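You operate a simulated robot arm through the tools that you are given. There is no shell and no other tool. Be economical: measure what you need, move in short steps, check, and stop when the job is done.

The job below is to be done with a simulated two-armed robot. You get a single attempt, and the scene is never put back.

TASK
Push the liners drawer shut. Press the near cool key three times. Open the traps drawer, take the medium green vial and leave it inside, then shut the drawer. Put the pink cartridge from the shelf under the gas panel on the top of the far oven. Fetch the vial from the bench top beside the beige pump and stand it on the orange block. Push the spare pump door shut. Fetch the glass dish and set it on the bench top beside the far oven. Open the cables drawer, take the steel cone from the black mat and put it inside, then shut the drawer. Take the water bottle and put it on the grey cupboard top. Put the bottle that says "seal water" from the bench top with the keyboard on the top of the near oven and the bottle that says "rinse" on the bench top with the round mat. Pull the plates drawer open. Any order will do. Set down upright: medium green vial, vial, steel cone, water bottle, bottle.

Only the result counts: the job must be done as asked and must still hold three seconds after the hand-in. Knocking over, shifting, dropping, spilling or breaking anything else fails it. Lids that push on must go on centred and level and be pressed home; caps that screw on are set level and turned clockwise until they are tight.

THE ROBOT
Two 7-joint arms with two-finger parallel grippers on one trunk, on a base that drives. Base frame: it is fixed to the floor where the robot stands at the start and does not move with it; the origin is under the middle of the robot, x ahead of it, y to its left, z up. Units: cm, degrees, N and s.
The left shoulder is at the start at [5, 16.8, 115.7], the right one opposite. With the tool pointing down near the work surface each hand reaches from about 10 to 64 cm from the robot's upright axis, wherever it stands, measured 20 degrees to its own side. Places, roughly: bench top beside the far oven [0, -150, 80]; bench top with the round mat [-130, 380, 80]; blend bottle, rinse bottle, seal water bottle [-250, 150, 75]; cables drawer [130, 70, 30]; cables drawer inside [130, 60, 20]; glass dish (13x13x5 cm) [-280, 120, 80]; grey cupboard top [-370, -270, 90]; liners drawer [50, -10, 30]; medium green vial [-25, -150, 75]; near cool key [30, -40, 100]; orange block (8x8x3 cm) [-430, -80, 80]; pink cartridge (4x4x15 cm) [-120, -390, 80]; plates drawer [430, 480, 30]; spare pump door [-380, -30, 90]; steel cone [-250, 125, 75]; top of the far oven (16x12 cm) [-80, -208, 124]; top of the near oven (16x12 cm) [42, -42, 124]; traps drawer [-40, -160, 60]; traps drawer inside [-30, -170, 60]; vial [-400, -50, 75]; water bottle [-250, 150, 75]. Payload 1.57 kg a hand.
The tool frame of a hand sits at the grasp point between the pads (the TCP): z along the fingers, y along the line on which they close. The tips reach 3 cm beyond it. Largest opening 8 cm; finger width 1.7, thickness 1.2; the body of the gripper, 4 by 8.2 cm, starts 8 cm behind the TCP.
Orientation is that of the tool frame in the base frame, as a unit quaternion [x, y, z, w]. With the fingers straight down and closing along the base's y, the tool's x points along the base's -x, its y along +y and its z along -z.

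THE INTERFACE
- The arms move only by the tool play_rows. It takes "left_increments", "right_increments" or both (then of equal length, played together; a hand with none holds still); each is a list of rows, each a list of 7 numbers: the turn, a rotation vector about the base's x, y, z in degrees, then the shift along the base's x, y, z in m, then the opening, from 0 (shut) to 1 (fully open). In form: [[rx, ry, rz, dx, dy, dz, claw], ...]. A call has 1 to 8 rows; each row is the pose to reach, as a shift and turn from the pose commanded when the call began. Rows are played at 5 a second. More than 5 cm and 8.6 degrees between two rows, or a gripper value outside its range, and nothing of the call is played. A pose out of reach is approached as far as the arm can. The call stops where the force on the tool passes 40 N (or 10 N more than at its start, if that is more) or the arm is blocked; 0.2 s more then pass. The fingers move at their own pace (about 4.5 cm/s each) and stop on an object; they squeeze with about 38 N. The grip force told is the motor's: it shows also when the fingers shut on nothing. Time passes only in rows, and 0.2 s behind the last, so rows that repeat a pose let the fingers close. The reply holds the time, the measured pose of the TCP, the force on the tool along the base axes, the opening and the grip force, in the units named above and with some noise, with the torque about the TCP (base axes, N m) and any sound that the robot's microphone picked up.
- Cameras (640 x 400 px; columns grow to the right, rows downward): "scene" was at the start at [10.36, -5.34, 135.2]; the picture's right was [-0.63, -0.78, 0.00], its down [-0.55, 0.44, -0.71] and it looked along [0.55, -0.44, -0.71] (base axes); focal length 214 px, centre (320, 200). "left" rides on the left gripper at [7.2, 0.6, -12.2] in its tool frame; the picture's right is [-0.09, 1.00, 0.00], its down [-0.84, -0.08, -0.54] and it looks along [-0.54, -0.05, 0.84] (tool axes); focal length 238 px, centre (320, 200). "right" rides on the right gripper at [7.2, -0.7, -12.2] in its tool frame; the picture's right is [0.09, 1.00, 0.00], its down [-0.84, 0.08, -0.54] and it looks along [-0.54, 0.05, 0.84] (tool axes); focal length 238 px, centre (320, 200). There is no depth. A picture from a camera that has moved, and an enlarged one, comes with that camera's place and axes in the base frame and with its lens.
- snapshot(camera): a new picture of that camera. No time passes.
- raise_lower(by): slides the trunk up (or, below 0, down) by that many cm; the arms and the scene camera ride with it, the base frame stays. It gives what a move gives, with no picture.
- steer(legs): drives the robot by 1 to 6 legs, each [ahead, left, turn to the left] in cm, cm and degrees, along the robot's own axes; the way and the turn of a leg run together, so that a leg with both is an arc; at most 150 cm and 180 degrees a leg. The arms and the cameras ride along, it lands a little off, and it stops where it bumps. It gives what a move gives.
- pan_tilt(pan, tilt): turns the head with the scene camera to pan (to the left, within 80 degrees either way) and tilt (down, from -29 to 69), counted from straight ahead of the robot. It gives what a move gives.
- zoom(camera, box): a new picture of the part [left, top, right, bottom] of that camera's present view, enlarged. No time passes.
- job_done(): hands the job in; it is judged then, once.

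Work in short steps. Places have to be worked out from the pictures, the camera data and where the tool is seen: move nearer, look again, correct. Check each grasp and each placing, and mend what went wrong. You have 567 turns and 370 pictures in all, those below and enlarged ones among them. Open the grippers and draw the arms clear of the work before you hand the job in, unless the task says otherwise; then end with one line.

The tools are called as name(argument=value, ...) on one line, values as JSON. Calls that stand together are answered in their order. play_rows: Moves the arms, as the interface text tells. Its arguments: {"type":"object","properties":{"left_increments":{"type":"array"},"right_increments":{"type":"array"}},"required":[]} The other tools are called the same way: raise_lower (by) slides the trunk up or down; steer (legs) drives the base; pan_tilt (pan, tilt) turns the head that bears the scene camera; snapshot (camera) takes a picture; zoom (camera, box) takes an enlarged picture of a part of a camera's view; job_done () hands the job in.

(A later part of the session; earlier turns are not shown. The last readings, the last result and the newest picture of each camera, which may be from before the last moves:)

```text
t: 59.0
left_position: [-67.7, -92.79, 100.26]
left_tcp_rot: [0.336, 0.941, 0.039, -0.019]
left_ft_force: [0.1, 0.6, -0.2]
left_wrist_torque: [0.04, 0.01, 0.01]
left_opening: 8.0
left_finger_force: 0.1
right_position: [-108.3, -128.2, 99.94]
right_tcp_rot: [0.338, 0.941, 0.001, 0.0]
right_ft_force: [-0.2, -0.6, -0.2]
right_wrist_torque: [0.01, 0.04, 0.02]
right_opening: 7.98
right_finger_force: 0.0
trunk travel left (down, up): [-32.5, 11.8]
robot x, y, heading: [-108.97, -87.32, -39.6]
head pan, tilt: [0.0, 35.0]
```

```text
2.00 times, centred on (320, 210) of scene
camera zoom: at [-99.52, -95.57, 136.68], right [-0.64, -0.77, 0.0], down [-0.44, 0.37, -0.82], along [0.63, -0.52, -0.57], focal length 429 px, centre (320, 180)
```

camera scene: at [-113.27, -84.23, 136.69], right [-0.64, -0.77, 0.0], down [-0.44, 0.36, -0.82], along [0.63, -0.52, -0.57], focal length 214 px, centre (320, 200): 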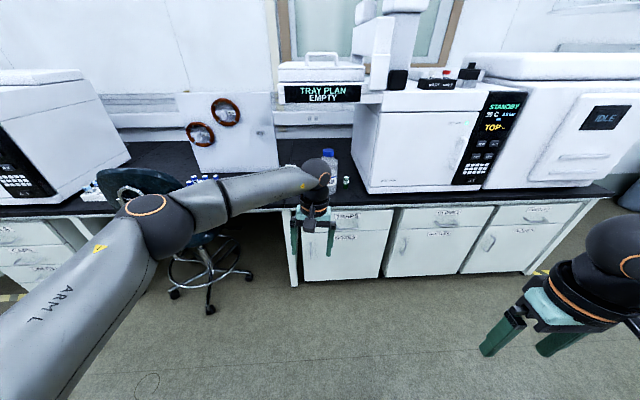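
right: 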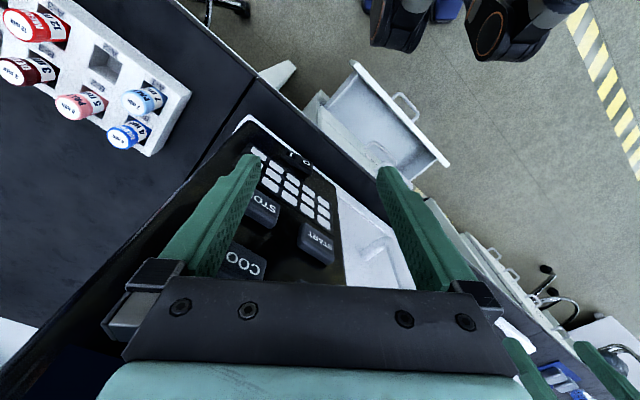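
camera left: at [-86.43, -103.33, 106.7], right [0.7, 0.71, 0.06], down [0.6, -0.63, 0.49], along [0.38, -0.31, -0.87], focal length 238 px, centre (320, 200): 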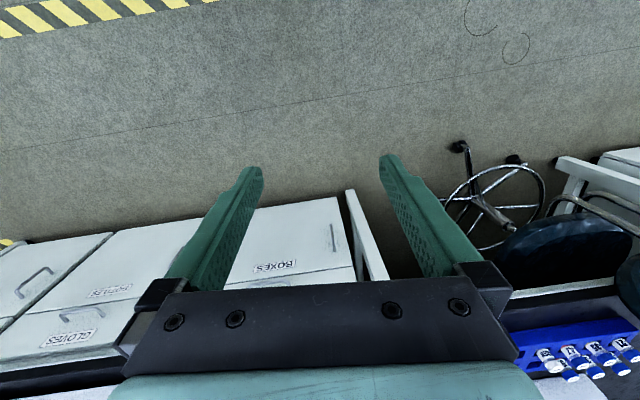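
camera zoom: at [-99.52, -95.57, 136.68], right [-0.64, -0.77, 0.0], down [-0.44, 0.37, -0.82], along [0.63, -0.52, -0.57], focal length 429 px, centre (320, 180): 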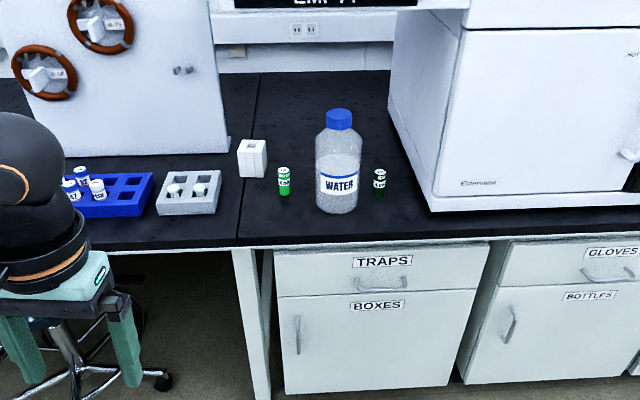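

Two green vials flank the WATER bottle, one lighter and one darker. I zoom in to compare shade and size.

zoom(camera="scene", box=[285, 160, 365, 220])

zoom(camera="scene", box=[180, 180, 280, 240])

```text
6.67 times, centred on (325, 190) of scene
camera zoom: at [-99.52, -95.57, 136.68], right [-0.64, -0.77, 0.0], down [-0.44, 0.37, -0.82], along [0.63, -0.52, -0.57], focal length 1430 px, centre (287, 267)
```

zoom: 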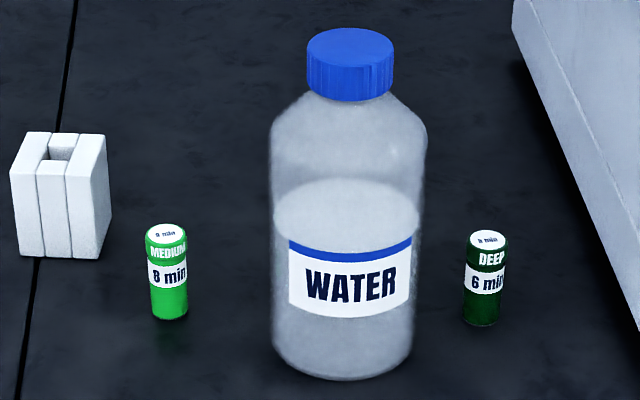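

```text
6.40 times, centred on (230, 210) of scene
camera zoom: at [-99.52, -95.57, 136.68], right [-0.64, -0.77, 0.0], down [-0.44, 0.37, -0.82], along [0.63, -0.52, -0.57], focal length 1373 px, centre (896, 136)
```

zoom: 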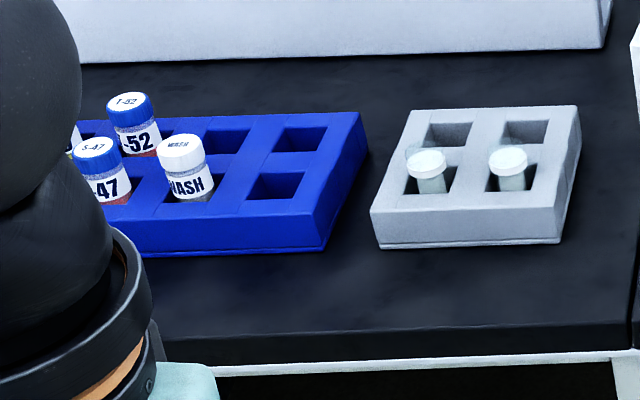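

The left one is labelled MEDIUM and sits near [-30.7, -141.4, 79]; TRAPS drawer's label is near [-55, -151, 65]. I drive up to pick the vial with the left hand.

steer(legs=[[38, 0, 0.5]])

pan_tilt(pan=10, tilt=50)

snapshot(camera="scene")

```text
t: 61.4
left_position: [-38.3, -116.41, 100.24]
left_tcp_rot: [0.333, 0.942, 0.04, -0.018]
left_ft_force: [0.2, -0.5, -1.3]
left_wrist_torque: [0.05, 0.01, 0.0]
left_opening: 8.02
left_finger_force: 0.1
right_position: [-78.65, -152.16, 100.02]
right_tcp_rot: [0.333, 0.943, -0.001, 0.0]
right_ft_force: [-0.3, -0.1, 0.4]
right_wrist_torque: [0.0, -0.02, -0.02]
right_opening: 7.98
right_finger_force: 0.1
trunk travel left (down, up): [-32.5, 11.8]
robot x, y, heading: [-80.24, -111.21, -39.1]
head pan, tilt: [0.0, 35.0]
```

```text
t: 62.1
left_position: [-38.25, -116.35, 100.15]
left_tcp_rot: [0.332, 0.942, 0.038, -0.017]
left_ft_force: [0.4, 0.4, 0.3]
left_wrist_torque: [0.0, -0.01, 0.02]
left_opening: 7.99
left_finger_force: 0.0
right_position: [-78.55, -152.1, 99.93]
right_tcp_rot: [0.334, 0.943, 0.0, 0.001]
right_ft_force: [-1.5, 0.7, -0.2]
right_wrist_torque: [-0.02, 0.04, -0.01]
right_opening: 7.99
right_finger_force: 0.0
trunk travel left (down, up): [-32.5, 11.8]
robot x, y, heading: [-80.24, -110.88, -38.9]
head pan, tilt: [10.0, 50.0]
```

```text
336 pictures are left
camera scene: at [-70.28, -117.64, 134.52], right [-0.49, -0.87, 0.0], down [-0.67, 0.37, -0.64], along [0.56, -0.31, -0.77], focal length 214 px, centre (320, 200)
```

scene: 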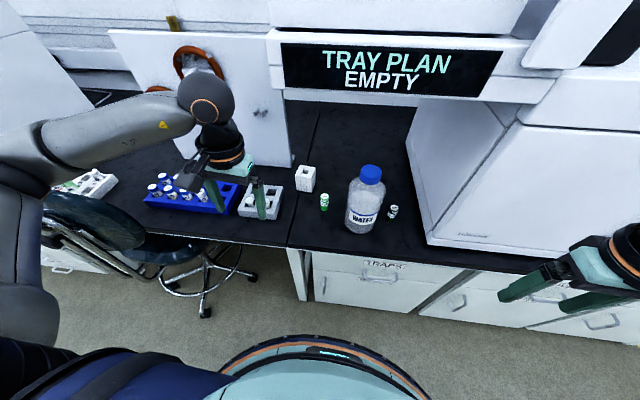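

The vial is confirmed near [-31.6, -141, 79], and the bench at about z 75. I move the left hand above it, correcting the small tilt and half-opening the fingers.

play_rows(left_increments=[[-1, 0, 0, 0.011, -0.041, 0, 0.65], [-2, -0.1, 0, 0.022, -0.082, 0, 0.65], [-3, -0.2, 0, 0.034, -0.123, 0, 0.65], [-4, -0.3, 0, 0.045, -0.164, 0, 0.65], [-4.75, -0.4, 0, 0.057, -0.205, -0.01, 0.65], [-4.75, -0.4, 0, 0.067, -0.246, -0.03, 0.65], [-4.75, -0.4, 0, 0.067, -0.246, -0.06, 0.65]])

snapshot(camera="left")

snapshot(camera="scene")

```text
t: 63.3
left_position: [-36.15, -124.94, 100.06]
left_tcp_rot: [0.356, 0.934, 0.008, 0.015]
left_ft_force: [0.1, 0.9, 0.6]
left_wrist_torque: [0.01, 0.01, 0.02]
left_opening: 5.2
left_finger_force: 0.0
right_position: [-75.77, -148.35, 101.45]
right_tcp_rot: [0.28, 0.96, -0.014, 0.01]
right_ft_force: [0.0, -0.4, -0.2]
right_wrist_torque: [-0.05, -0.03, -0.02]
right_opening: 7.98
right_finger_force: 0.0
trunk travel left (down, up): [-32.5, 11.8]
robot x, y, heading: [-80.86, -110.16, -32.8]
head pan, tilt: [10.0, 50.0]
stopped in row 5 (left hand): the arm was blocked; the commanded pose is now the measured one
```

```text
335 pictures are left
camera left: at [-41.38, -119.64, 112.02], right [0.73, 0.68, 0.03], down [0.56, -0.62, 0.56], along [0.4, -0.39, -0.83], focal length 238 px, centre (320, 200)
```

left: 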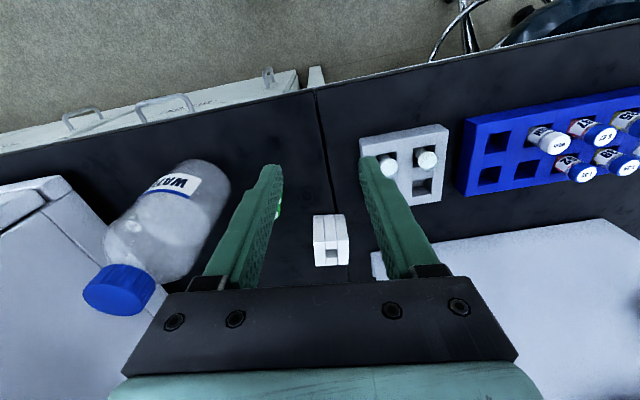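

```text
334 pictures are left
camera scene: at [-71.65, -112.01, 134.91], right [-0.38, -0.92, 0.02], down [-0.7, 0.27, -0.66], along [0.6, -0.27, -0.75], focal length 214 px, centre (320, 200)
```

scene: 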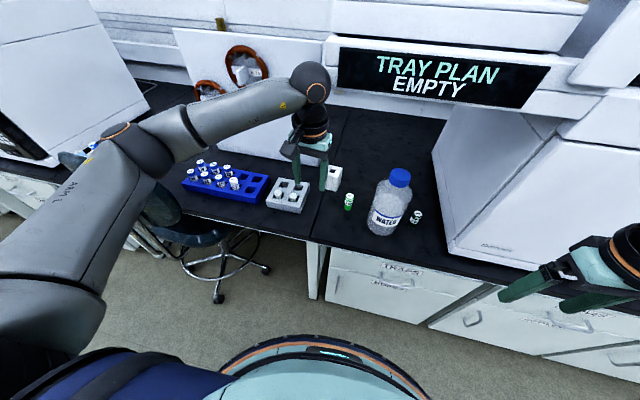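

The wrist bumped the overhanging TRAY PLAN screen, and the robot turned instead. I retreat the hand the way it came.

play_rows(left_increments=[[0, 0, 0, -0.008, 0.03, 0, 0.65], [0, 0, 0, -0.02, 0.06, 0, 0.65], [0, 0, 0, -0.04, 0.09, 0, 0.65]])

zoom(camera="scene", box=[160, 0, 640, 300])

```text
t: 64.1
left_position: [-39.41, -119.65, 98.65]
left_tcp_rot: [0.361, 0.932, 0.017, 0.002]
left_ft_force: [0.1, 0.5, -0.8]
left_wrist_torque: [0.04, 0.01, -0.01]
left_opening: 5.21
left_finger_force: 0.1
right_position: [-75.02, -151.11, 100.01]
right_tcp_rot: [0.285, 0.958, -0.001, 0.0]
right_ft_force: [0.4, -0.7, 0.4]
right_wrist_torque: [0.01, 0.02, 0.0]
right_opening: 8.01
right_finger_force: 0.1
trunk travel left (down, up): [-32.5, 11.8]
robot x, y, heading: [-80.67, -110.73, -33.2]
head pan, tilt: [10.0, 50.0]
```

```text
1.33 times, centred on (400, 150) of scene
camera zoom: at [-70.19, -115.97, 134.51], right [-0.4, -0.92, 0.0], down [-0.7, 0.3, -0.64], along [0.59, -0.25, -0.77], focal length 286 px, centre (213, 267)
```

zoom: 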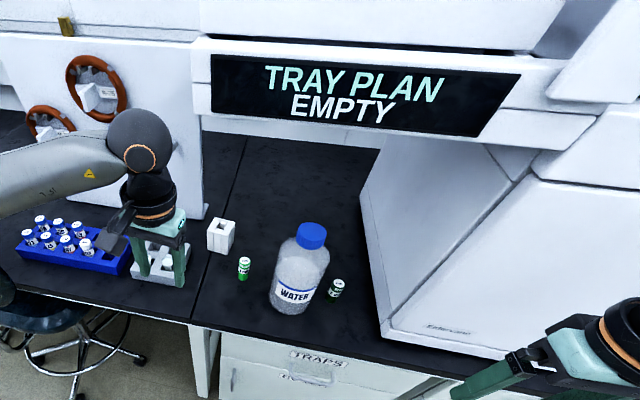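

Everything looks undisturbed and the robot is level again. The screen overhangs the vial, so I come in from the front with the tool tilted 45°, low under the screen.

play_rows(left_increments=[[-3.8, -4.15, 0, 0, 0, -0.025, 0.65], [-7.6, -8.3, 0, 0, 0, -0.05, 0.65], [-11.4, -12.5, 0, 0, -0.01, -0.075, 0.65], [-15.2, -16.6, 0, 0, -0.02, -0.1, 0.65], [-18.9, -20.8, 0, 0, -0.05, -0.12, 0.65], [-22.7, -24.9, 0, 0, -0.08, -0.14, 0.65], [-26.5, -29, 0, 0, -0.11, -0.16, 0.65], [-30.3, -33.2, 0, 0.004, -0.146, -0.18, 0.65]])

snapshot(camera="left")

snapshot(camera="scene")

```text
t: 65.9
left_position: [-38.96, -134.34, 80.69]
left_tcp_rot: [0.327, 0.865, -0.123, 0.361]
left_ft_force: [-0.8, -0.7, -0.1]
left_wrist_torque: [0.01, -0.04, 0.0]
left_opening: 5.19
left_finger_force: 0.2
right_position: [-75.09, -151.09, 99.97]
right_tcp_rot: [0.286, 0.958, 0.002, 0.0]
right_ft_force: [0.4, 0.4, -0.4]
right_wrist_torque: [0.04, -0.03, -0.01]
right_opening: 8.03
right_finger_force: 0.0
trunk travel left (down, up): [-32.5, 11.8]
robot x, y, heading: [-80.66, -110.49, -33.1]
head pan, tilt: [10.0, 50.0]
```

```text
332 pictures are left
camera left: at [-48.91, -124.92, 84.33], right [0.7, 0.71, 0.09], down [0.1, -0.21, 0.97], along [0.71, -0.67, -0.22], focal length 238 px, centre (320, 200)
```

left: 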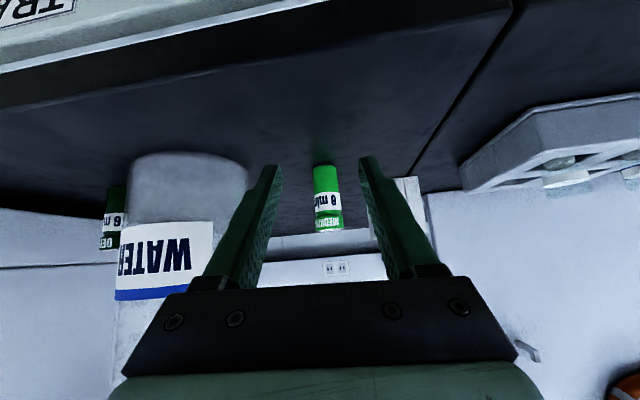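

```text
331 pictures are left
camera scene: at [-70.26, -115.89, 134.51], right [-0.39, -0.92, 0.0], down [-0.7, 0.3, -0.64], along [0.59, -0.25, -0.77], focal length 214 px, centre (320, 200)
```

scene: 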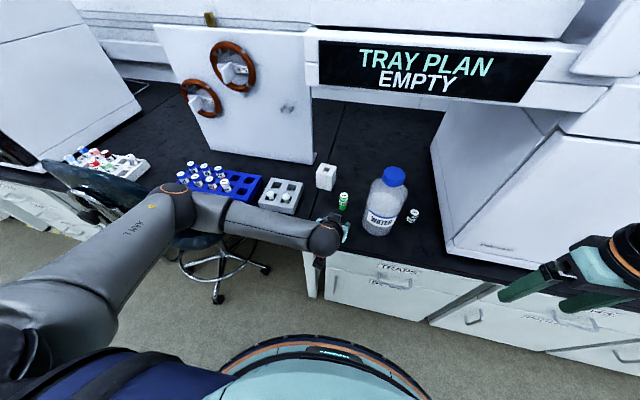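

The vial is nicely lined up between the fingers, about 10 cm ahead. I advance and close.

play_rows(left_increments=[[0, 0, 0, 0.024, -0.02, -0.002, 0.65], [0, 0, 0, 0.048, -0.041, -0.005, 0.65], [0, 0, 0, 0.073, -0.062, -0.006, 0.65], [0, 0, 0, 0.073, -0.062, -0.006, 0.65]])

snapshot(camera="left")

```text
t: 66.9
left_position: [-31.81, -140.47, 80.17]
left_tcp_rot: [0.328, 0.865, -0.123, 0.36]
left_ft_force: [0.0, -0.1, 0.1]
left_wrist_torque: [-0.01, -0.04, -0.01]
left_opening: 5.2
left_finger_force: 0.0
right_position: [-75.04, -151.06, 99.98]
right_tcp_rot: [0.286, 0.958, 0.0, 0.0]
right_ft_force: [0.3, 0.7, -0.2]
right_wrist_torque: [0.01, 0.01, 0.03]
right_opening: 7.99
right_finger_force: 0.1
trunk travel left (down, up): [-32.5, 11.8]
robot x, y, heading: [-80.83, -110.39, -33.3]
head pan, tilt: [10.0, 50.0]
```

```text
330 pictures are left
camera left: at [-41.57, -131.04, 83.78], right [0.7, 0.71, 0.09], down [0.1, -0.22, 0.97], along [0.71, -0.67, -0.22], focal length 238 px, centre (320, 200)
```

left: 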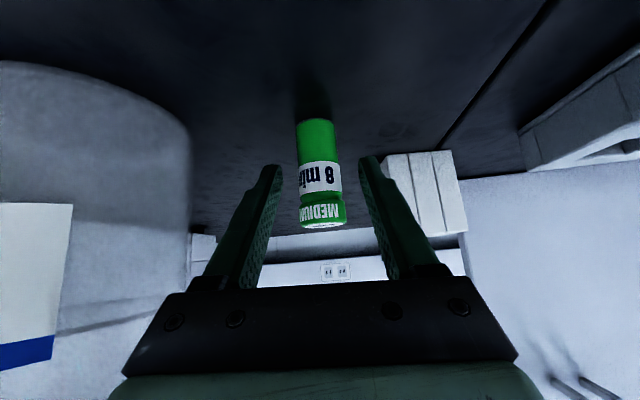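

The vial is just ahead of the TCP. I go 1 cm further and 1 cm lower, then close.

play_rows(left_increments=[[0, 0, 0, 0.008, -0.0065, -0.008, 0.65], [0, 0, 0, 0.008, -0.0065, -0.008, 0.0], [0, 0, 0, 0.008, -0.0065, -0.008, 0.0], [0, 0, 0, 0.008, -0.0065, -0.008, 0.0], [0, 0, 0, 0.008, -0.0065, -0.008, 0.0]])

snapshot(camera="left")

```text
t: 68.1
left_position: [-30.98, -141.08, 79.47]
left_tcp_rot: [0.328, 0.865, -0.122, 0.359]
left_ft_force: [-0.3, -0.2, 0.1]
left_wrist_torque: [0.0, 0.02, 0.01]
left_opening: 2.58
left_finger_force: 35.9
right_position: [-75.09, -151.03, 99.96]
right_tcp_rot: [0.286, 0.958, 0.001, 0.0]
right_ft_force: [0.5, -0.6, 0.5]
right_wrist_torque: [0.02, -0.02, 0.01]
right_opening: 8.01
right_finger_force: 0.0
trunk travel left (down, up): [-32.5, 11.8]
robot x, y, heading: [-80.68, -110.42, -33.4]
head pan, tilt: [10.0, 50.0]
```

```text
329 pictures are left
camera left: at [-40.84, -131.63, 83.03], right [0.7, 0.71, 0.09], down [0.1, -0.22, 0.97], along [0.71, -0.67, -0.22], focal length 238 px, centre (320, 200)
```

left: 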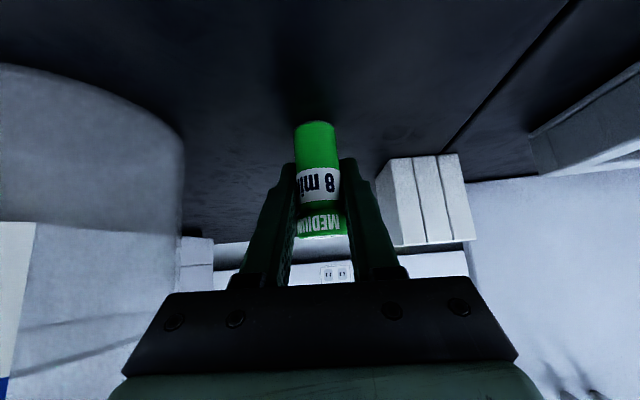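

Gripped at 2.58 cm. I lift 3 cm and draw back out from under the screen.

play_rows(left_increments=[[0, 0, 0, 0, 0, 0.02, 0.0], [0, 0, 0, -0.01, 0.009, 0.035, 0.0], [0, 0, 0, -0.042, 0.038, 0.045, 0], [0, 0, 0, -0.075, 0.07, 0.05, 0], [0, 0, 0, -0.11, 0.1, 0.055, 0], [0, 0, 0, -0.145, 0.13, 0.06, 0], [0, 0, 0, -0.16, 0.15, 0.08, 0]])

snapshot(camera="scene")

```text
t: 69.7
left_position: [-46.89, -125.94, 87.32]
left_tcp_rot: [0.327, 0.866, -0.123, 0.359]
left_ft_force: [0.2, -0.6, -0.8]
left_wrist_torque: [0.01, 0.03, -0.01]
left_opening: 2.57
left_finger_force: 37.0
right_position: [-75.13, -151.0, 99.91]
right_tcp_rot: [0.286, 0.958, 0.0, 0.0]
right_ft_force: [-0.2, -1.0, 0.1]
right_wrist_torque: [0.0, -0.04, 0.0]
right_opening: 7.98
right_finger_force: 0.2
trunk travel left (down, up): [-32.5, 11.8]
robot x, y, heading: [-80.77, -110.09, -33.0]
head pan, tilt: [10.0, 50.0]
```

```text
328 pictures are left
camera scene: at [-70.26, -115.81, 134.52], right [-0.39, -0.92, 0.0], down [-0.7, 0.3, -0.64], along [0.59, -0.25, -0.77], focal length 214 px, centre (320, 200)
```

scene: 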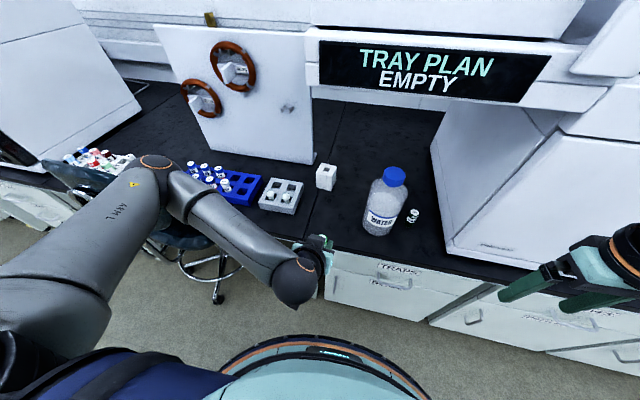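

Now I back off 18 cm and square up to the bench, then view the TRAPS handle closely.

steer(legs=[[-18, 0, 0], [0, 0, -5.5]])

raise_lower(by=-22)

pan_tilt(pan=-12, tilt=35)

snapshot(camera="scene")

```text
t: 71.8
left_position: [-63.67, -119.31, 87.27]
left_tcp_rot: [0.369, 0.848, -0.14, 0.353]
left_ft_force: [-0.7, 0.1, -0.7]
left_wrist_torque: [-0.03, -0.01, 0.02]
left_opening: 2.59
left_finger_force: 37.0
right_position: [-94.05, -141.37, 99.91]
right_tcp_rot: [0.332, 0.943, 0.0, 0.0]
right_ft_force: [-0.1, 0.3, -0.2]
right_wrist_torque: [0.01, 0.02, 0.0]
right_opening: 7.97
right_finger_force: 0.1
trunk travel left (down, up): [-32.5, 11.8]
robot x, y, heading: [-95.59, -100.56, -38.7]
head pan, tilt: [10.0, 50.0]
```

```text
t: 74.1
left_position: [-63.65, -119.44, 65.23]
left_tcp_rot: [0.369, 0.849, -0.141, 0.352]
left_ft_force: [0.5, 0.2, -0.2]
left_wrist_torque: [-0.01, -0.01, -0.04]
left_opening: 2.56
left_finger_force: 36.9
right_position: [-94.01, -141.5, 77.93]
right_tcp_rot: [0.332, 0.943, 0.0, 0.0]
right_ft_force: [0.8, -0.2, 0.2]
right_wrist_torque: [0.01, 0.01, -0.02]
right_opening: 8.01
right_finger_force: 0.0
trunk travel left (down, up): [-10.5, 33.8]
robot x, y, heading: [-95.98, -100.6, -38.8]
head pan, tilt: [10.0, 50.0]
```

```text
t: 74.9
left_position: [-63.6, -119.35, 65.28]
left_tcp_rot: [0.368, 0.849, -0.14, 0.353]
left_ft_force: [0.1, 0.2, 0.2]
left_wrist_torque: [-0.01, 0.01, 0.03]
left_opening: 2.58
left_finger_force: 37.1
right_position: [-94.01, -141.5, 78.05]
right_tcp_rot: [0.33, 0.944, -0.001, -0.001]
right_ft_force: [-0.3, 0.9, 0.4]
right_wrist_torque: [-0.02, 0.0, 0.02]
right_opening: 7.99
right_finger_force: 0.0
trunk travel left (down, up): [-10.5, 33.8]
robot x, y, heading: [-95.56, -100.35, -38.6]
head pan, tilt: [-12.0, 35.0]
```

```text
327 pictures are left
camera scene: at [-87.03, -110.05, 114.68], right [-0.77, -0.63, 0.0], down [-0.36, 0.44, -0.82], along [0.52, -0.63, -0.57], focal length 214 px, centre (320, 200)
```

scene: 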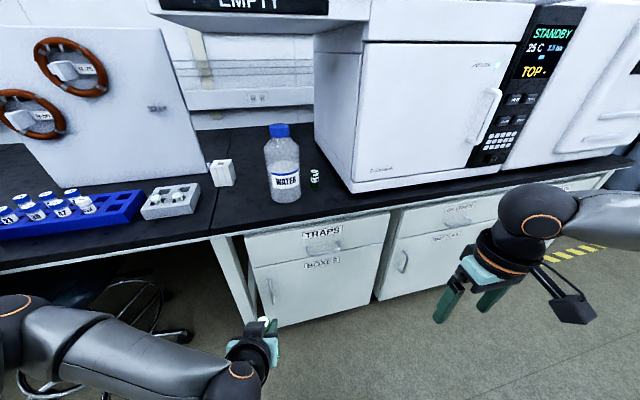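

zoom(camera="scene", box=[240, 200, 400, 300])

```text
4.00 times, centred on (320, 250) of scene
camera zoom: at [-87.03, -110.05, 114.68], right [-0.77, -0.63, 0.0], down [-0.36, 0.44, -0.82], along [0.52, -0.63, -0.57], focal length 858 px, centre (320, 0)
```

zoom: 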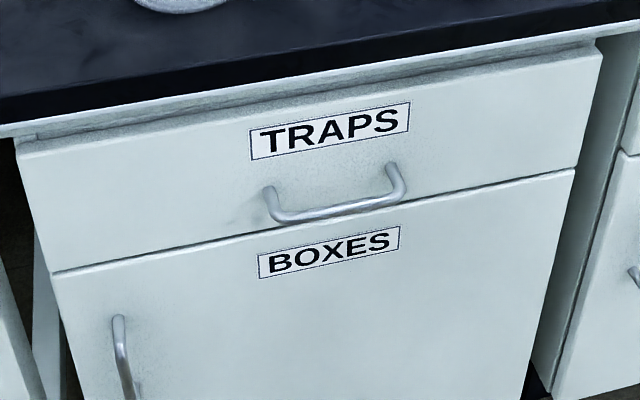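

The handle bar is at about [-57.9, -147.8, 60.3], standing 3.8 cm off the front. I reorient the right hand to point forward with fingers closing vertically, in two stages.

play_rows(right_increments=[[-6.9, -0.7, 4.9, 0.02, -0.002, -0.01, 1], [-13.8, -1.5, 9.8, 0.04, -0.004, -0.02, 1], [-20.8, -2.2, 14.7, 0.06, -0.006, -0.03, 1], [-27.7, -3, 19.6, 0.08, -0.008, -0.04, 1], [-34.6, -3.7, 24.5, 0.1, -0.01, -0.05, 1], [-41.5, -4.4, 29.4, 0.12, -0.012, -0.06, 1], [-48.5, -5.2, 34.3, 0.14, -0.014, -0.07, 1], [-55.4, -5.9, 39.2, 0.16, -0.016, -0.08, 1]])

play_rows(right_increments=[[-6.1, -0.65, 4.3, 0.01, 0, -0.01, 1], [-12.1, -1.3, 8.6, 0.02, 0, -0.02, 1], [-18.2, -1.95, 12.9, 0.03, 0, -0.03, 1], [-24.3, -2.6, 17.2, 0.04, 0, -0.04, 1], [-30.4, -3.25, 21.5, 0.05, 0, -0.05, 1], [-36.4, -3.9, 25.8, 0.06, 0, -0.06, 1], [-42.3, -4.5, 30, 0.07, 0, -0.07, 1], [-42.3, -4.5, 30, 0.07, 0, -0.08, 1]])

snapshot(camera="scene")

snapshot(camera="right")

```text
t: 76.7
left_position: [-63.57, -119.4, 65.29]
left_tcp_rot: [0.369, 0.848, -0.141, 0.353]
left_ft_force: [-0.6, -0.5, 0.0]
left_wrist_torque: [0.01, 0.0, 0.02]
left_opening: 2.56
left_finger_force: 36.7
right_position: [-78.84, -144.65, 71.51]
right_tcp_rot: [-0.03, 0.888, -0.414, 0.197]
right_ft_force: [-0.3, 0.1, 0.3]
right_wrist_torque: [0.02, -0.02, -0.03]
right_opening: 8.0
right_finger_force: 0.0
right hand out of reach, approached as far as the arm can: row 3, 4, 5, 8
trunk travel left (down, up): [-10.5, 33.8]
robot x, y, heading: [-95.64, -100.72, -38.9]
head pan, tilt: [-12.0, 35.0]
```

```text
t: 78.5
left_position: [-63.66, -119.47, 65.35]
left_tcp_rot: [0.368, 0.849, -0.14, 0.353]
left_ft_force: [0.6, -0.7, -0.8]
left_wrist_torque: [0.02, 0.03, 0.02]
left_opening: 2.57
left_finger_force: 36.8
right_position: [-75.26, -150.23, 76.58]
right_tcp_rot: [0.307, -0.635, 0.639, -0.305]
right_ft_force: [0.8, 0.1, 0.8]
right_wrist_torque: [-0.02, -0.03, 0.01]
right_opening: 8.03
right_finger_force: 0.0
right hand out of reach, approached as far as the arm can: row 1, 2, 3, 4, 5, 6, 7, 8
trunk travel left (down, up): [-10.5, 33.8]
robot x, y, heading: [-95.78, -100.36, -39.1]
head pan, tilt: [-12.0, 35.0]
```

```text
325 pictures are left
camera scene: at [-87.03, -110.06, 114.69], right [-0.77, -0.63, 0.0], down [-0.36, 0.44, -0.82], along [0.52, -0.63, -0.57], focal length 214 px, centre (320, 200)
```

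scene: 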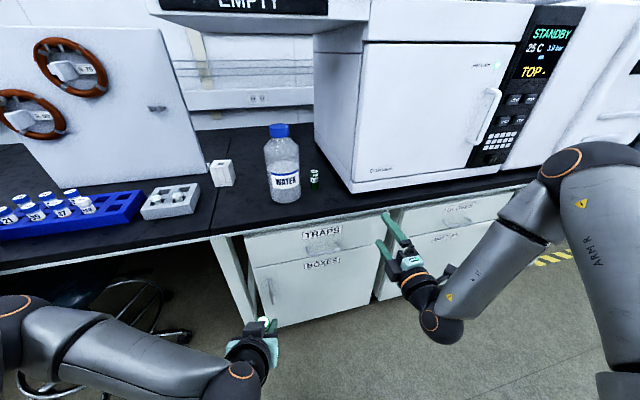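

```text
324 pictures are left
camera right: at [-89.31, -148.44, 77.11], right [-0.06, -0.08, -1.0], down [0.1, 0.99, -0.08], along [0.99, -0.11, -0.05], focal length 238 px, centre (320, 200)
```

right: 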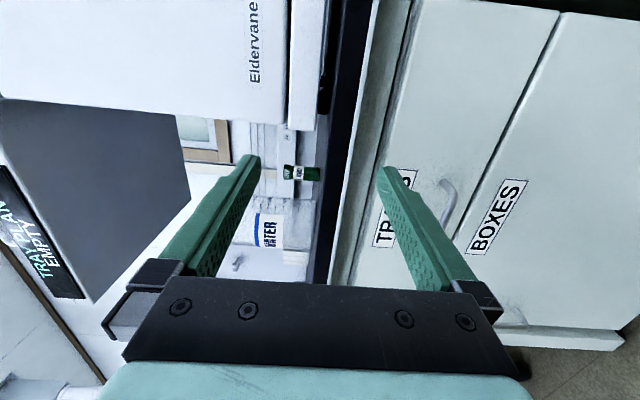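

The orientation is right (pointing forward, closing vertically), but the hand is 16 cm high and 12.7 cm to the right. I lower the trunk and shift the base left.

raise_lower(by=-10.4)

steer(legs=[[0, 12.7, 0]])

play_rows(right_increments=[[0, 0, 0, 0, 0, -0.02, 1], [0, 0, 0, 0, 0, -0.04, 1], [0, 0, 0, 0, 0, -0.057, 1], [0, 0, 0, 0, 0, -0.057, 1]])

snapshot(camera="right")

```text
t: 79.9
left_position: [-63.6, -119.45, 54.86]
left_tcp_rot: [0.369, 0.849, -0.14, 0.353]
left_ft_force: [0.2, 1.7, -0.8]
left_wrist_torque: [-0.03, 0.01, 0.03]
left_opening: 2.59
left_finger_force: 37.1
right_position: [-75.32, -150.24, 66.2]
right_tcp_rot: [0.306, -0.636, 0.639, -0.305]
right_ft_force: [0.6, -0.6, 0.1]
right_wrist_torque: [0.02, 0.03, 0.05]
right_opening: 8.03
right_finger_force: 0.1
trunk travel left (down, up): [-0.1, 44.2]
robot x, y, heading: [-96.07, -100.66, -38.9]
head pan, tilt: [-12.0, 35.0]
```

```text
t: 81.7
left_position: [-55.72, -109.45, 54.88]
left_tcp_rot: [0.37, 0.848, -0.141, 0.353]
left_ft_force: [0.1, 0.4, -0.7]
left_wrist_torque: [0.01, -0.01, -0.01]
left_opening: 2.57
left_finger_force: 36.7
right_position: [-67.19, -140.26, 66.17]
right_tcp_rot: [0.306, -0.636, 0.641, -0.304]
right_ft_force: [0.3, 0.4, -1.1]
right_wrist_torque: [0.0, 0.03, 0.01]
right_opening: 7.97
right_finger_force: 0.0
trunk travel left (down, up): [-0.1, 44.2]
robot x, y, heading: [-87.72, -90.7, -38.7]
head pan, tilt: [-12.0, 35.0]
```

```text
t: 82.7
left_position: [-55.67, -109.4, 54.98]
left_tcp_rot: [0.369, 0.848, -0.14, 0.353]
left_ft_force: [1.0, -0.4, -1.0]
left_wrist_torque: [-0.02, -0.02, 0.02]
left_opening: 2.6
left_finger_force: 37.2
right_position: [-68.11, -141.78, 65.24]
right_tcp_rot: [0.306, -0.637, 0.639, -0.305]
right_ft_force: [0.1, 0.5, 0.2]
right_wrist_torque: [0.02, 0.0, -0.03]
right_opening: 8.01
right_finger_force: 0.1
right hand out of reach, approached as far as the arm can: row 1, 2, 3, 4
trunk travel left (down, up): [-0.1, 44.2]
robot x, y, heading: [-87.44, -90.75, -38.8]
head pan, tilt: [-12.0, 35.0]
```

```text
323 pictures are left
camera right: at [-82.22, -139.98, 65.81], right [-0.06, -0.08, -1.0], down [0.1, 0.99, -0.08], along [0.99, -0.11, -0.05], focal length 238 px, centre (320, 200)
```

right: 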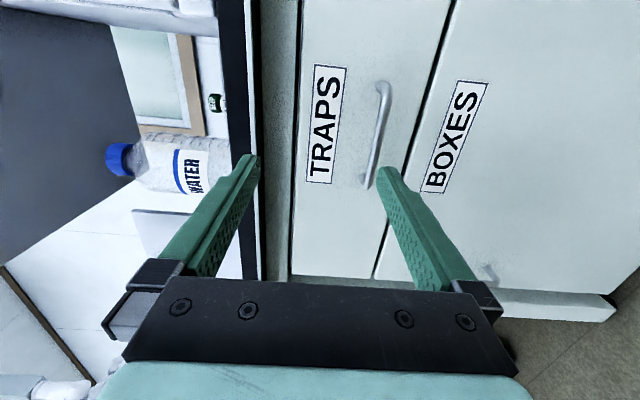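

The handle lines up with the lower finger, so I need 4–5 cm lower. I pitch the nose down 25° to gain downward reach.

play_rows(right_increments=[[4, 4.9, 0, 0.003, 0.004, -0.01, 1], [7.9, 9.8, 0, 0.006, 0.008, -0.02, 1], [11.9, 14.6, 0, 0.01, 0.012, -0.03, 1], [15.8, 19.5, 0, 0.01, 0.012, -0.042, 1], [15.8, 19.5, 0, 0.01, 0.012, -0.042, 1]])

snapshot(camera="right")

```text
t: 83.9
left_position: [-55.66, -109.51, 54.95]
left_tcp_rot: [0.369, 0.849, -0.14, 0.352]
left_ft_force: [-0.9, 0.4, -0.9]
left_wrist_torque: [0.01, 0.0, 0.01]
left_opening: 2.57
left_finger_force: 37.0
right_position: [-67.08, -140.54, 61.13]
right_tcp_rot: [-0.365, 0.761, -0.485, 0.232]
right_ft_force: [0.5, -0.2, 0.0]
right_wrist_torque: [-0.03, 0.01, -0.01]
right_opening: 8.02
right_finger_force: 0.0
trunk travel left (down, up): [-0.1, 44.2]
robot x, y, heading: [-87.85, -90.02, -38.7]
head pan, tilt: [-12.0, 35.0]
```

```text
322 pictures are left
camera right: at [-80.05, -139.59, 66.65], right [-0.39, 0.19, -0.9], down [0.12, 0.98, 0.16], along [0.91, -0.04, -0.4], focal length 238 px, centre (320, 200)
```

right: 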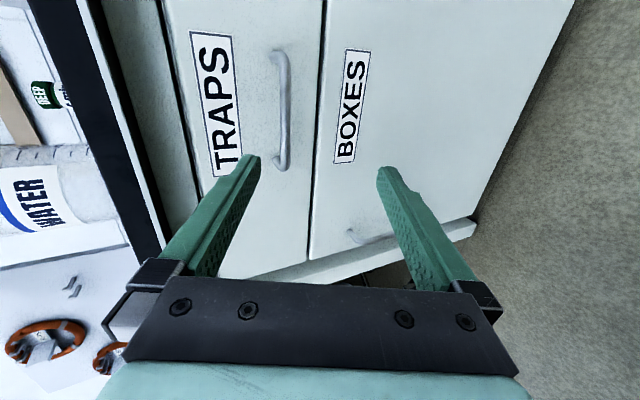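

The bar sits about 10 cm ahead, slightly low. I advance with half-open fingers.

play_rows(right_increments=[[0, 0, 0, 0.019, -0.018, -0.004, 0.5], [0, 0, 0, 0.038, -0.037, -0.009, 0.5], [0, 0, 0, 0.055, -0.054, -0.009, 0.5], [0, 0, 0, 0.055, -0.054, -0.009, 0.5]])

snapshot(camera="right")

```text
t: 84.9
left_position: [-55.62, -109.4, 54.81]
left_tcp_rot: [0.369, 0.848, -0.14, 0.353]
left_ft_force: [0.9, 0.0, -0.2]
left_wrist_torque: [-0.01, -0.01, 0.01]
left_opening: 2.6
left_finger_force: 36.2
right_position: [-61.44, -145.98, 60.09]
right_tcp_rot: [-0.365, 0.761, -0.484, 0.231]
right_ft_force: [-0.4, 0.2, 0.3]
right_wrist_torque: [0.02, 0.01, -0.01]
right_opening: 3.98
right_finger_force: 0.1
trunk travel left (down, up): [-0.1, 44.2]
robot x, y, heading: [-87.58, -90.54, -38.6]
head pan, tilt: [-12.0, 35.0]
```

```text
321 pictures are left
camera right: at [-74.43, -144.99, 65.72], right [-0.39, 0.19, -0.9], down [0.12, 0.98, 0.16], along [0.92, -0.04, -0.4], focal length 238 px, centre (320, 200)
```

right: 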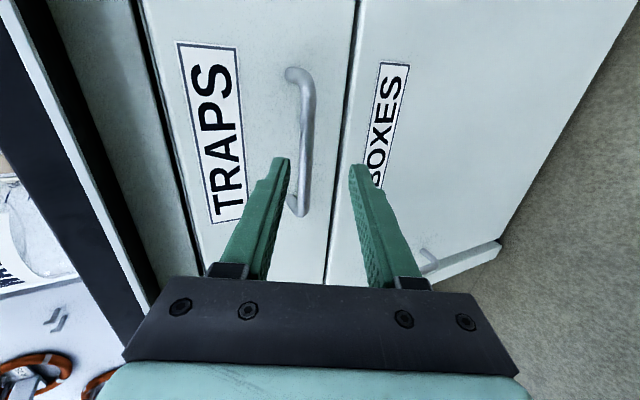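

The bar lies between the fingers, at about z 59.4. I advance 2.7 cm more and close.

play_rows(right_increments=[[0, 0, 0, 0.009, -0.012, 0, 0.5], [0, 0, 0, 0.016, -0.023, 0, 0.5], [0, 0, 0, 0.016, -0.023, 0, 0.0], [0, 0, 0, 0.016, -0.023, 0, 0.0], [0, 0, 0, 0.016, -0.023, 0, 0.0]])

snapshot(camera="right")

```text
t: 86.1
left_position: [-55.45, -109.46, 54.94]
left_tcp_rot: [0.37, 0.848, -0.141, 0.352]
left_ft_force: [0.2, 0.0, -0.5]
left_wrist_torque: [0.01, -0.01, 0.0]
left_opening: 2.57
left_finger_force: 37.3
right_position: [-59.9, -148.2, 60.14]
right_tcp_rot: [-0.365, 0.76, -0.485, 0.231]
right_ft_force: [0.1, -1.3, 0.2]
right_wrist_torque: [-0.25, 0.18, 0.22]
right_opening: 1.08
right_finger_force: 24.5
trunk travel left (down, up): [-0.1, 44.2]
robot x, y, heading: [-87.62, -90.46, -38.5]
head pan, tilt: [-12.0, 35.0]
```

```text
320 pictures are left
camera right: at [-72.89, -147.29, 65.72], right [-0.39, 0.19, -0.9], down [0.12, 0.98, 0.16], along [0.91, -0.04, -0.4], focal length 238 px, centre (320, 200)
```

right: 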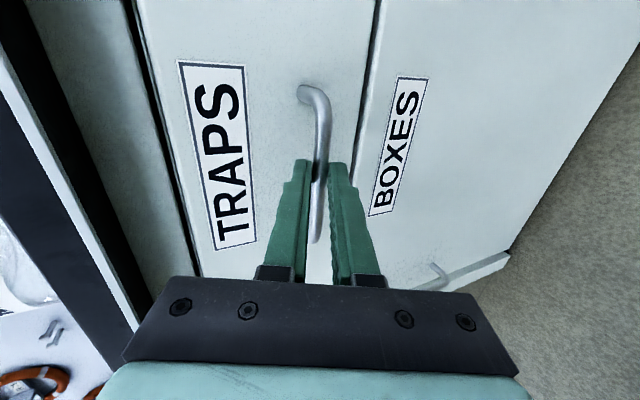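

The bar is gripped. I pull the drawer open by driving backwards 18 cm.

steer(legs=[[-18, 0, 0]])

snapshot(camera="scene")

```text
t: 87.6
left_position: [-69.7, -98.26, 54.97]
left_tcp_rot: [0.37, 0.848, -0.14, 0.353]
left_ft_force: [0.1, -0.5, 0.3]
left_wrist_torque: [0.03, -0.01, 0.01]
left_opening: 2.58
left_finger_force: 37.4
right_position: [-74.24, -137.49, 60.04]
right_tcp_rot: [-0.361, 0.761, -0.49, 0.226]
right_ft_force: [-16.4, -23.3, 1.1]
right_wrist_torque: [-0.6, 0.42, -0.45]
right_opening: 1.09
right_finger_force: 28.9
trunk travel left (down, up): [-0.1, 44.2]
robot x, y, heading: [-101.54, -79.08, -38.9]
head pan, tilt: [-12.0, 35.0]
```

```text
319 pictures are left
camera scene: at [-93.08, -88.88, 104.29], right [-0.78, -0.63, 0.0], down [-0.36, 0.45, -0.82], along [0.52, -0.64, -0.57], focal length 214 px, centre (320, 200)
```

scene: 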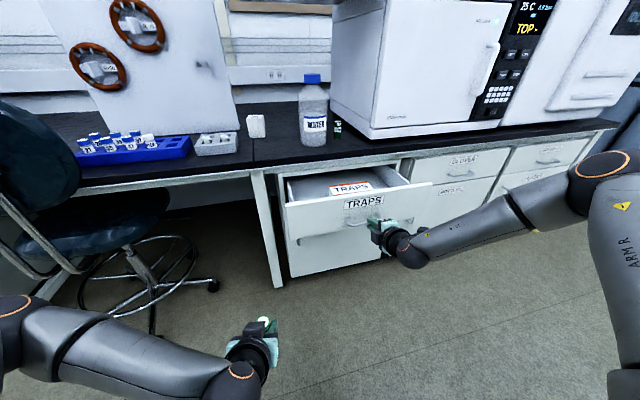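

The drawer has opened about 17 cm. I let go of the bar and back the right hand off, then look inside.

play_rows(right_increments=[[0, 0, 0, 0, 0, 0, 0.5], [0, 0, 0, 0, 0, 0, 0.5], [0, 0, 0, -0.031, 0.025, 0, 0.5], [0, 0, 0, -0.062, 0.05, 0, 0.5]])

zoom(camera="scene", box=[250, 130, 450, 280])

```text
t: 88.6
left_position: [-69.65, -98.17, 54.89]
left_tcp_rot: [0.37, 0.848, -0.14, 0.353]
left_ft_force: [0.9, 0.1, -0.2]
left_wrist_torque: [0.03, 0.01, 0.01]
left_opening: 2.57
left_finger_force: 37.4
right_position: [-80.42, -132.56, 60.19]
right_tcp_rot: [-0.361, 0.761, -0.49, 0.226]
right_ft_force: [0.1, 0.2, 0.2]
right_wrist_torque: [0.03, 0.0, -0.01]
right_opening: 4.0
right_finger_force: 0.2
trunk travel left (down, up): [-0.1, 44.2]
robot x, y, heading: [-101.8, -79.39, -39.0]
head pan, tilt: [-12.0, 35.0]
```

```text
2.67 times, centred on (350, 205) of scene
camera zoom: at [-93.0, -88.81, 104.29], right [-0.78, -0.63, 0.0], down [-0.36, 0.45, -0.82], along [0.52, -0.64, -0.57], focal length 572 px, centre (240, 187)
```

zoom: 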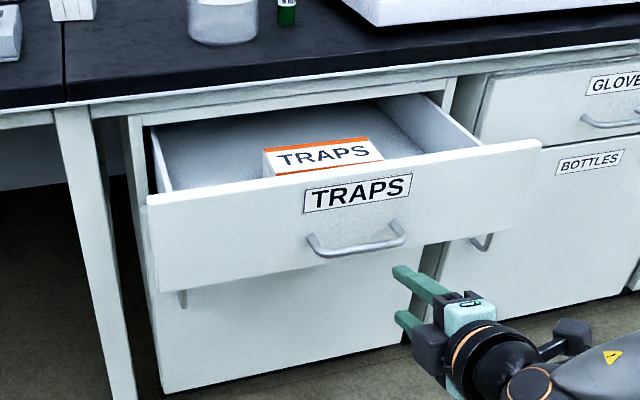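

A TRAPS box sits inside the drawer. I raise the trunk and tilt the head to see the free floor.

raise_lower(by=30)

pan_tilt(pan=0, tilt=50)

snapshot(camera="scene")

```text
t: 91.6
left_position: [-69.58, -98.12, 84.95]
left_tcp_rot: [0.37, 0.848, -0.14, 0.353]
left_ft_force: [-0.1, 0.0, -0.1]
left_wrist_torque: [0.02, 0.0, 0.0]
left_opening: 2.59
left_finger_force: 37.8
right_position: [-80.29, -132.45, 90.12]
right_tcp_rot: [-0.36, 0.761, -0.49, 0.226]
right_ft_force: [0.0, 0.6, 0.9]
right_wrist_torque: [-0.01, 0.03, 0.0]
right_opening: 3.98
right_finger_force: 0.1
trunk travel left (down, up): [-30.1, 14.2]
robot x, y, heading: [-101.75, -78.86, -38.9]
head pan, tilt: [-12.0, 35.0]
```

```text
t: 92.4
left_position: [-69.69, -98.23, 84.9]
left_tcp_rot: [0.37, 0.848, -0.141, 0.353]
left_ft_force: [0.6, 0.4, -0.2]
left_wrist_torque: [0.02, 0.04, -0.02]
left_opening: 2.57
left_finger_force: 37.0
right_position: [-80.5, -132.53, 90.1]
right_tcp_rot: [-0.36, 0.761, -0.49, 0.227]
right_ft_force: [-0.6, -0.2, -0.5]
right_wrist_torque: [0.02, 0.03, 0.01]
right_opening: 4.03
right_finger_force: 0.1
trunk travel left (down, up): [-30.1, 14.2]
robot x, y, heading: [-101.83, -79.2, -38.8]
head pan, tilt: [0.0, 50.0]
```

```text
317 pictures are left
camera scene: at [-92.58, -86.82, 132.12], right [-0.63, -0.78, 0.0], down [-0.6, 0.48, -0.64], along [0.5, -0.4, -0.77], focal length 214 px, centre (320, 200)
```

scene: 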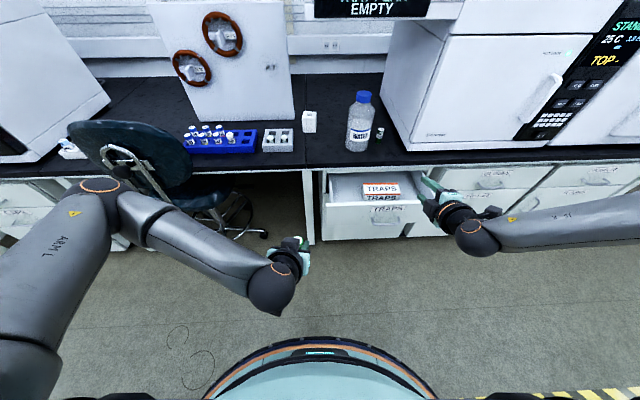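

zoom(camera="scene", box=[300, 140, 440, 250])

```text
3.64 times, centred on (370, 195) of scene
camera zoom: at [-92.58, -86.82, 132.12], right [-0.63, -0.78, 0.0], down [-0.6, 0.48, -0.64], along [0.5, -0.4, -0.77], focal length 780 px, centre (138, 218)
```

zoom: 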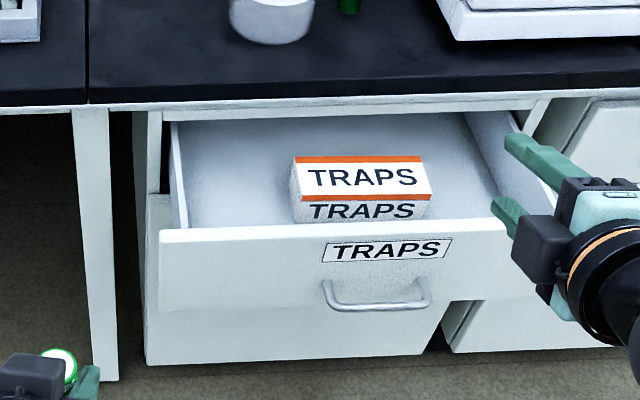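

The free floor is left of the box, but a 45° tool won't clear the drawer front. I'll set the vial on the open bench edge and regrasp it with the tool vertical: drive 25 cm forward first.

steer(legs=[[25, 0, 0]])

snapshot(camera="scene")

snapshot(camera="left")

```text
t: 94.2
left_position: [-50.09, -113.98, 84.94]
left_tcp_rot: [0.369, 0.848, -0.14, 0.353]
left_ft_force: [0.1, 0.6, -1.0]
left_wrist_torque: [0.04, -0.03, 0.01]
left_opening: 2.56
left_finger_force: 37.7
right_position: [-60.68, -148.34, 90.0]
right_tcp_rot: [-0.361, 0.761, -0.489, 0.227]
right_ft_force: [1.3, 0.7, 0.3]
right_wrist_torque: [-0.02, 0.04, 0.02]
right_opening: 3.98
right_finger_force: 0.2
trunk travel left (down, up): [-30.1, 14.2]
robot x, y, heading: [-82.33, -94.95, -38.6]
head pan, tilt: [0.0, 50.0]
```

```text
315 pictures are left
camera scene: at [-72.97, -102.6, 132.11], right [-0.63, -0.78, 0.0], down [-0.6, 0.48, -0.64], along [0.5, -0.4, -0.77], focal length 214 px, centre (320, 200)
```

scene: 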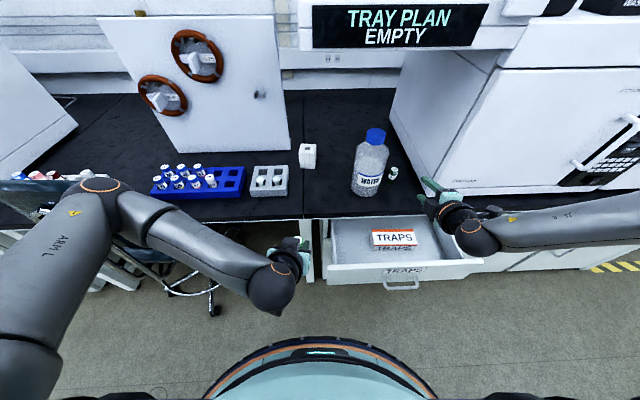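

```text
314 pictures are left
camera left: at [-58.97, -103.62, 88.51], right [0.77, 0.64, 0.09], down [0.08, -0.23, 0.97], along [0.64, -0.74, -0.22], focal length 238 px, centre (320, 200)
```

left: 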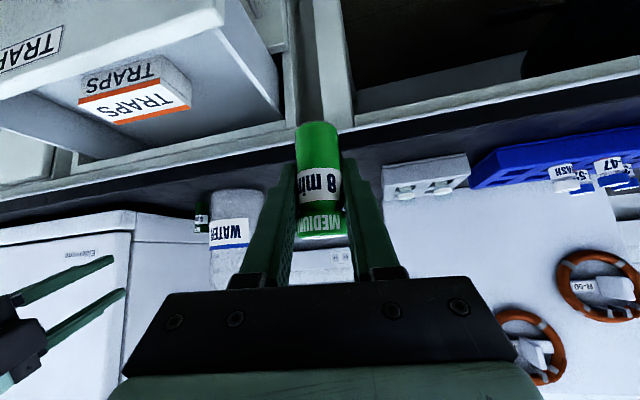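

The clear bench edge spot near [-33, -129] is good. I carry the vial there and lower it to the height at which it was gripped.

play_rows(left_increments=[[0, 0, 0, 0.035, -0.03, 0, 0], [0, 0, 0, 0.07, -0.061, 0, 0], [0, 0, 0, 0.105, -0.092, 0, 0], [0, 0, 0, 0.14, -0.122, 0, 0], [0, 0, 0, 0.17, -0.148, 0, 0], [0, 0, 0, 0.17, -0.148, -0.03, 0], [0, 0, 0, 0.17, -0.148, -0.047, 0], [0, 0, 0, 0.17, -0.148, -0.052, 0]])

snapshot(camera="left")

```text
t: 96.0
left_position: [-32.96, -128.81, 79.48]
left_tcp_rot: [0.369, 0.848, -0.141, 0.353]
left_ft_force: [-0.5, -0.1, -0.6]
left_wrist_torque: [0.03, -0.03, 0.01]
left_opening: 2.56
left_finger_force: 36.9
right_position: [-60.77, -148.19, 90.11]
right_tcp_rot: [-0.361, 0.761, -0.489, 0.227]
right_ft_force: [-0.7, 0.0, 0.6]
right_wrist_torque: [0.0, 0.02, 0.03]
right_opening: 4.04
right_finger_force: 0.0
trunk travel left (down, up): [-30.1, 14.2]
robot x, y, heading: [-82.28, -94.79, -38.7]
head pan, tilt: [0.0, 50.0]
```

```text
313 pictures are left
camera left: at [-41.99, -118.44, 83.24], right [0.77, 0.64, 0.09], down [0.08, -0.22, 0.97], along [0.64, -0.74, -0.22], focal length 238 px, centre (320, 200)
```

left: 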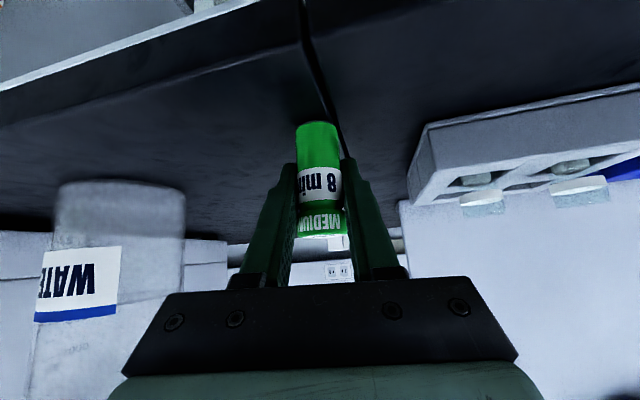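

I ease down a few mm to feel the bench.

play_rows(left_increments=[[0, 0, 0, 0, 0, -0.001, 0], [0, 0, 0, 0, 0, -0.003, 0]])

```text
t: 96.6
left_position: [-32.97, -128.78, 79.61]
left_tcp_rot: [0.369, 0.848, -0.141, 0.354]
left_ft_force: [-0.2, 1.9, 3.1]
left_wrist_torque: [0.04, 0.02, 0.0]
left_opening: 2.6
left_finger_force: 36.8
right_position: [-60.86, -148.29, 90.11]
right_tcp_rot: [-0.361, 0.761, -0.489, 0.228]
right_ft_force: [-0.9, 0.1, 0.9]
right_wrist_torque: [0.02, -0.02, 0.05]
right_opening: 4.0
right_finger_force: 0.0
trunk travel left (down, up): [-30.1, 14.2]
robot x, y, heading: [-81.86, -94.86, -38.9]
head pan, tilt: [0.0, 50.0]
```

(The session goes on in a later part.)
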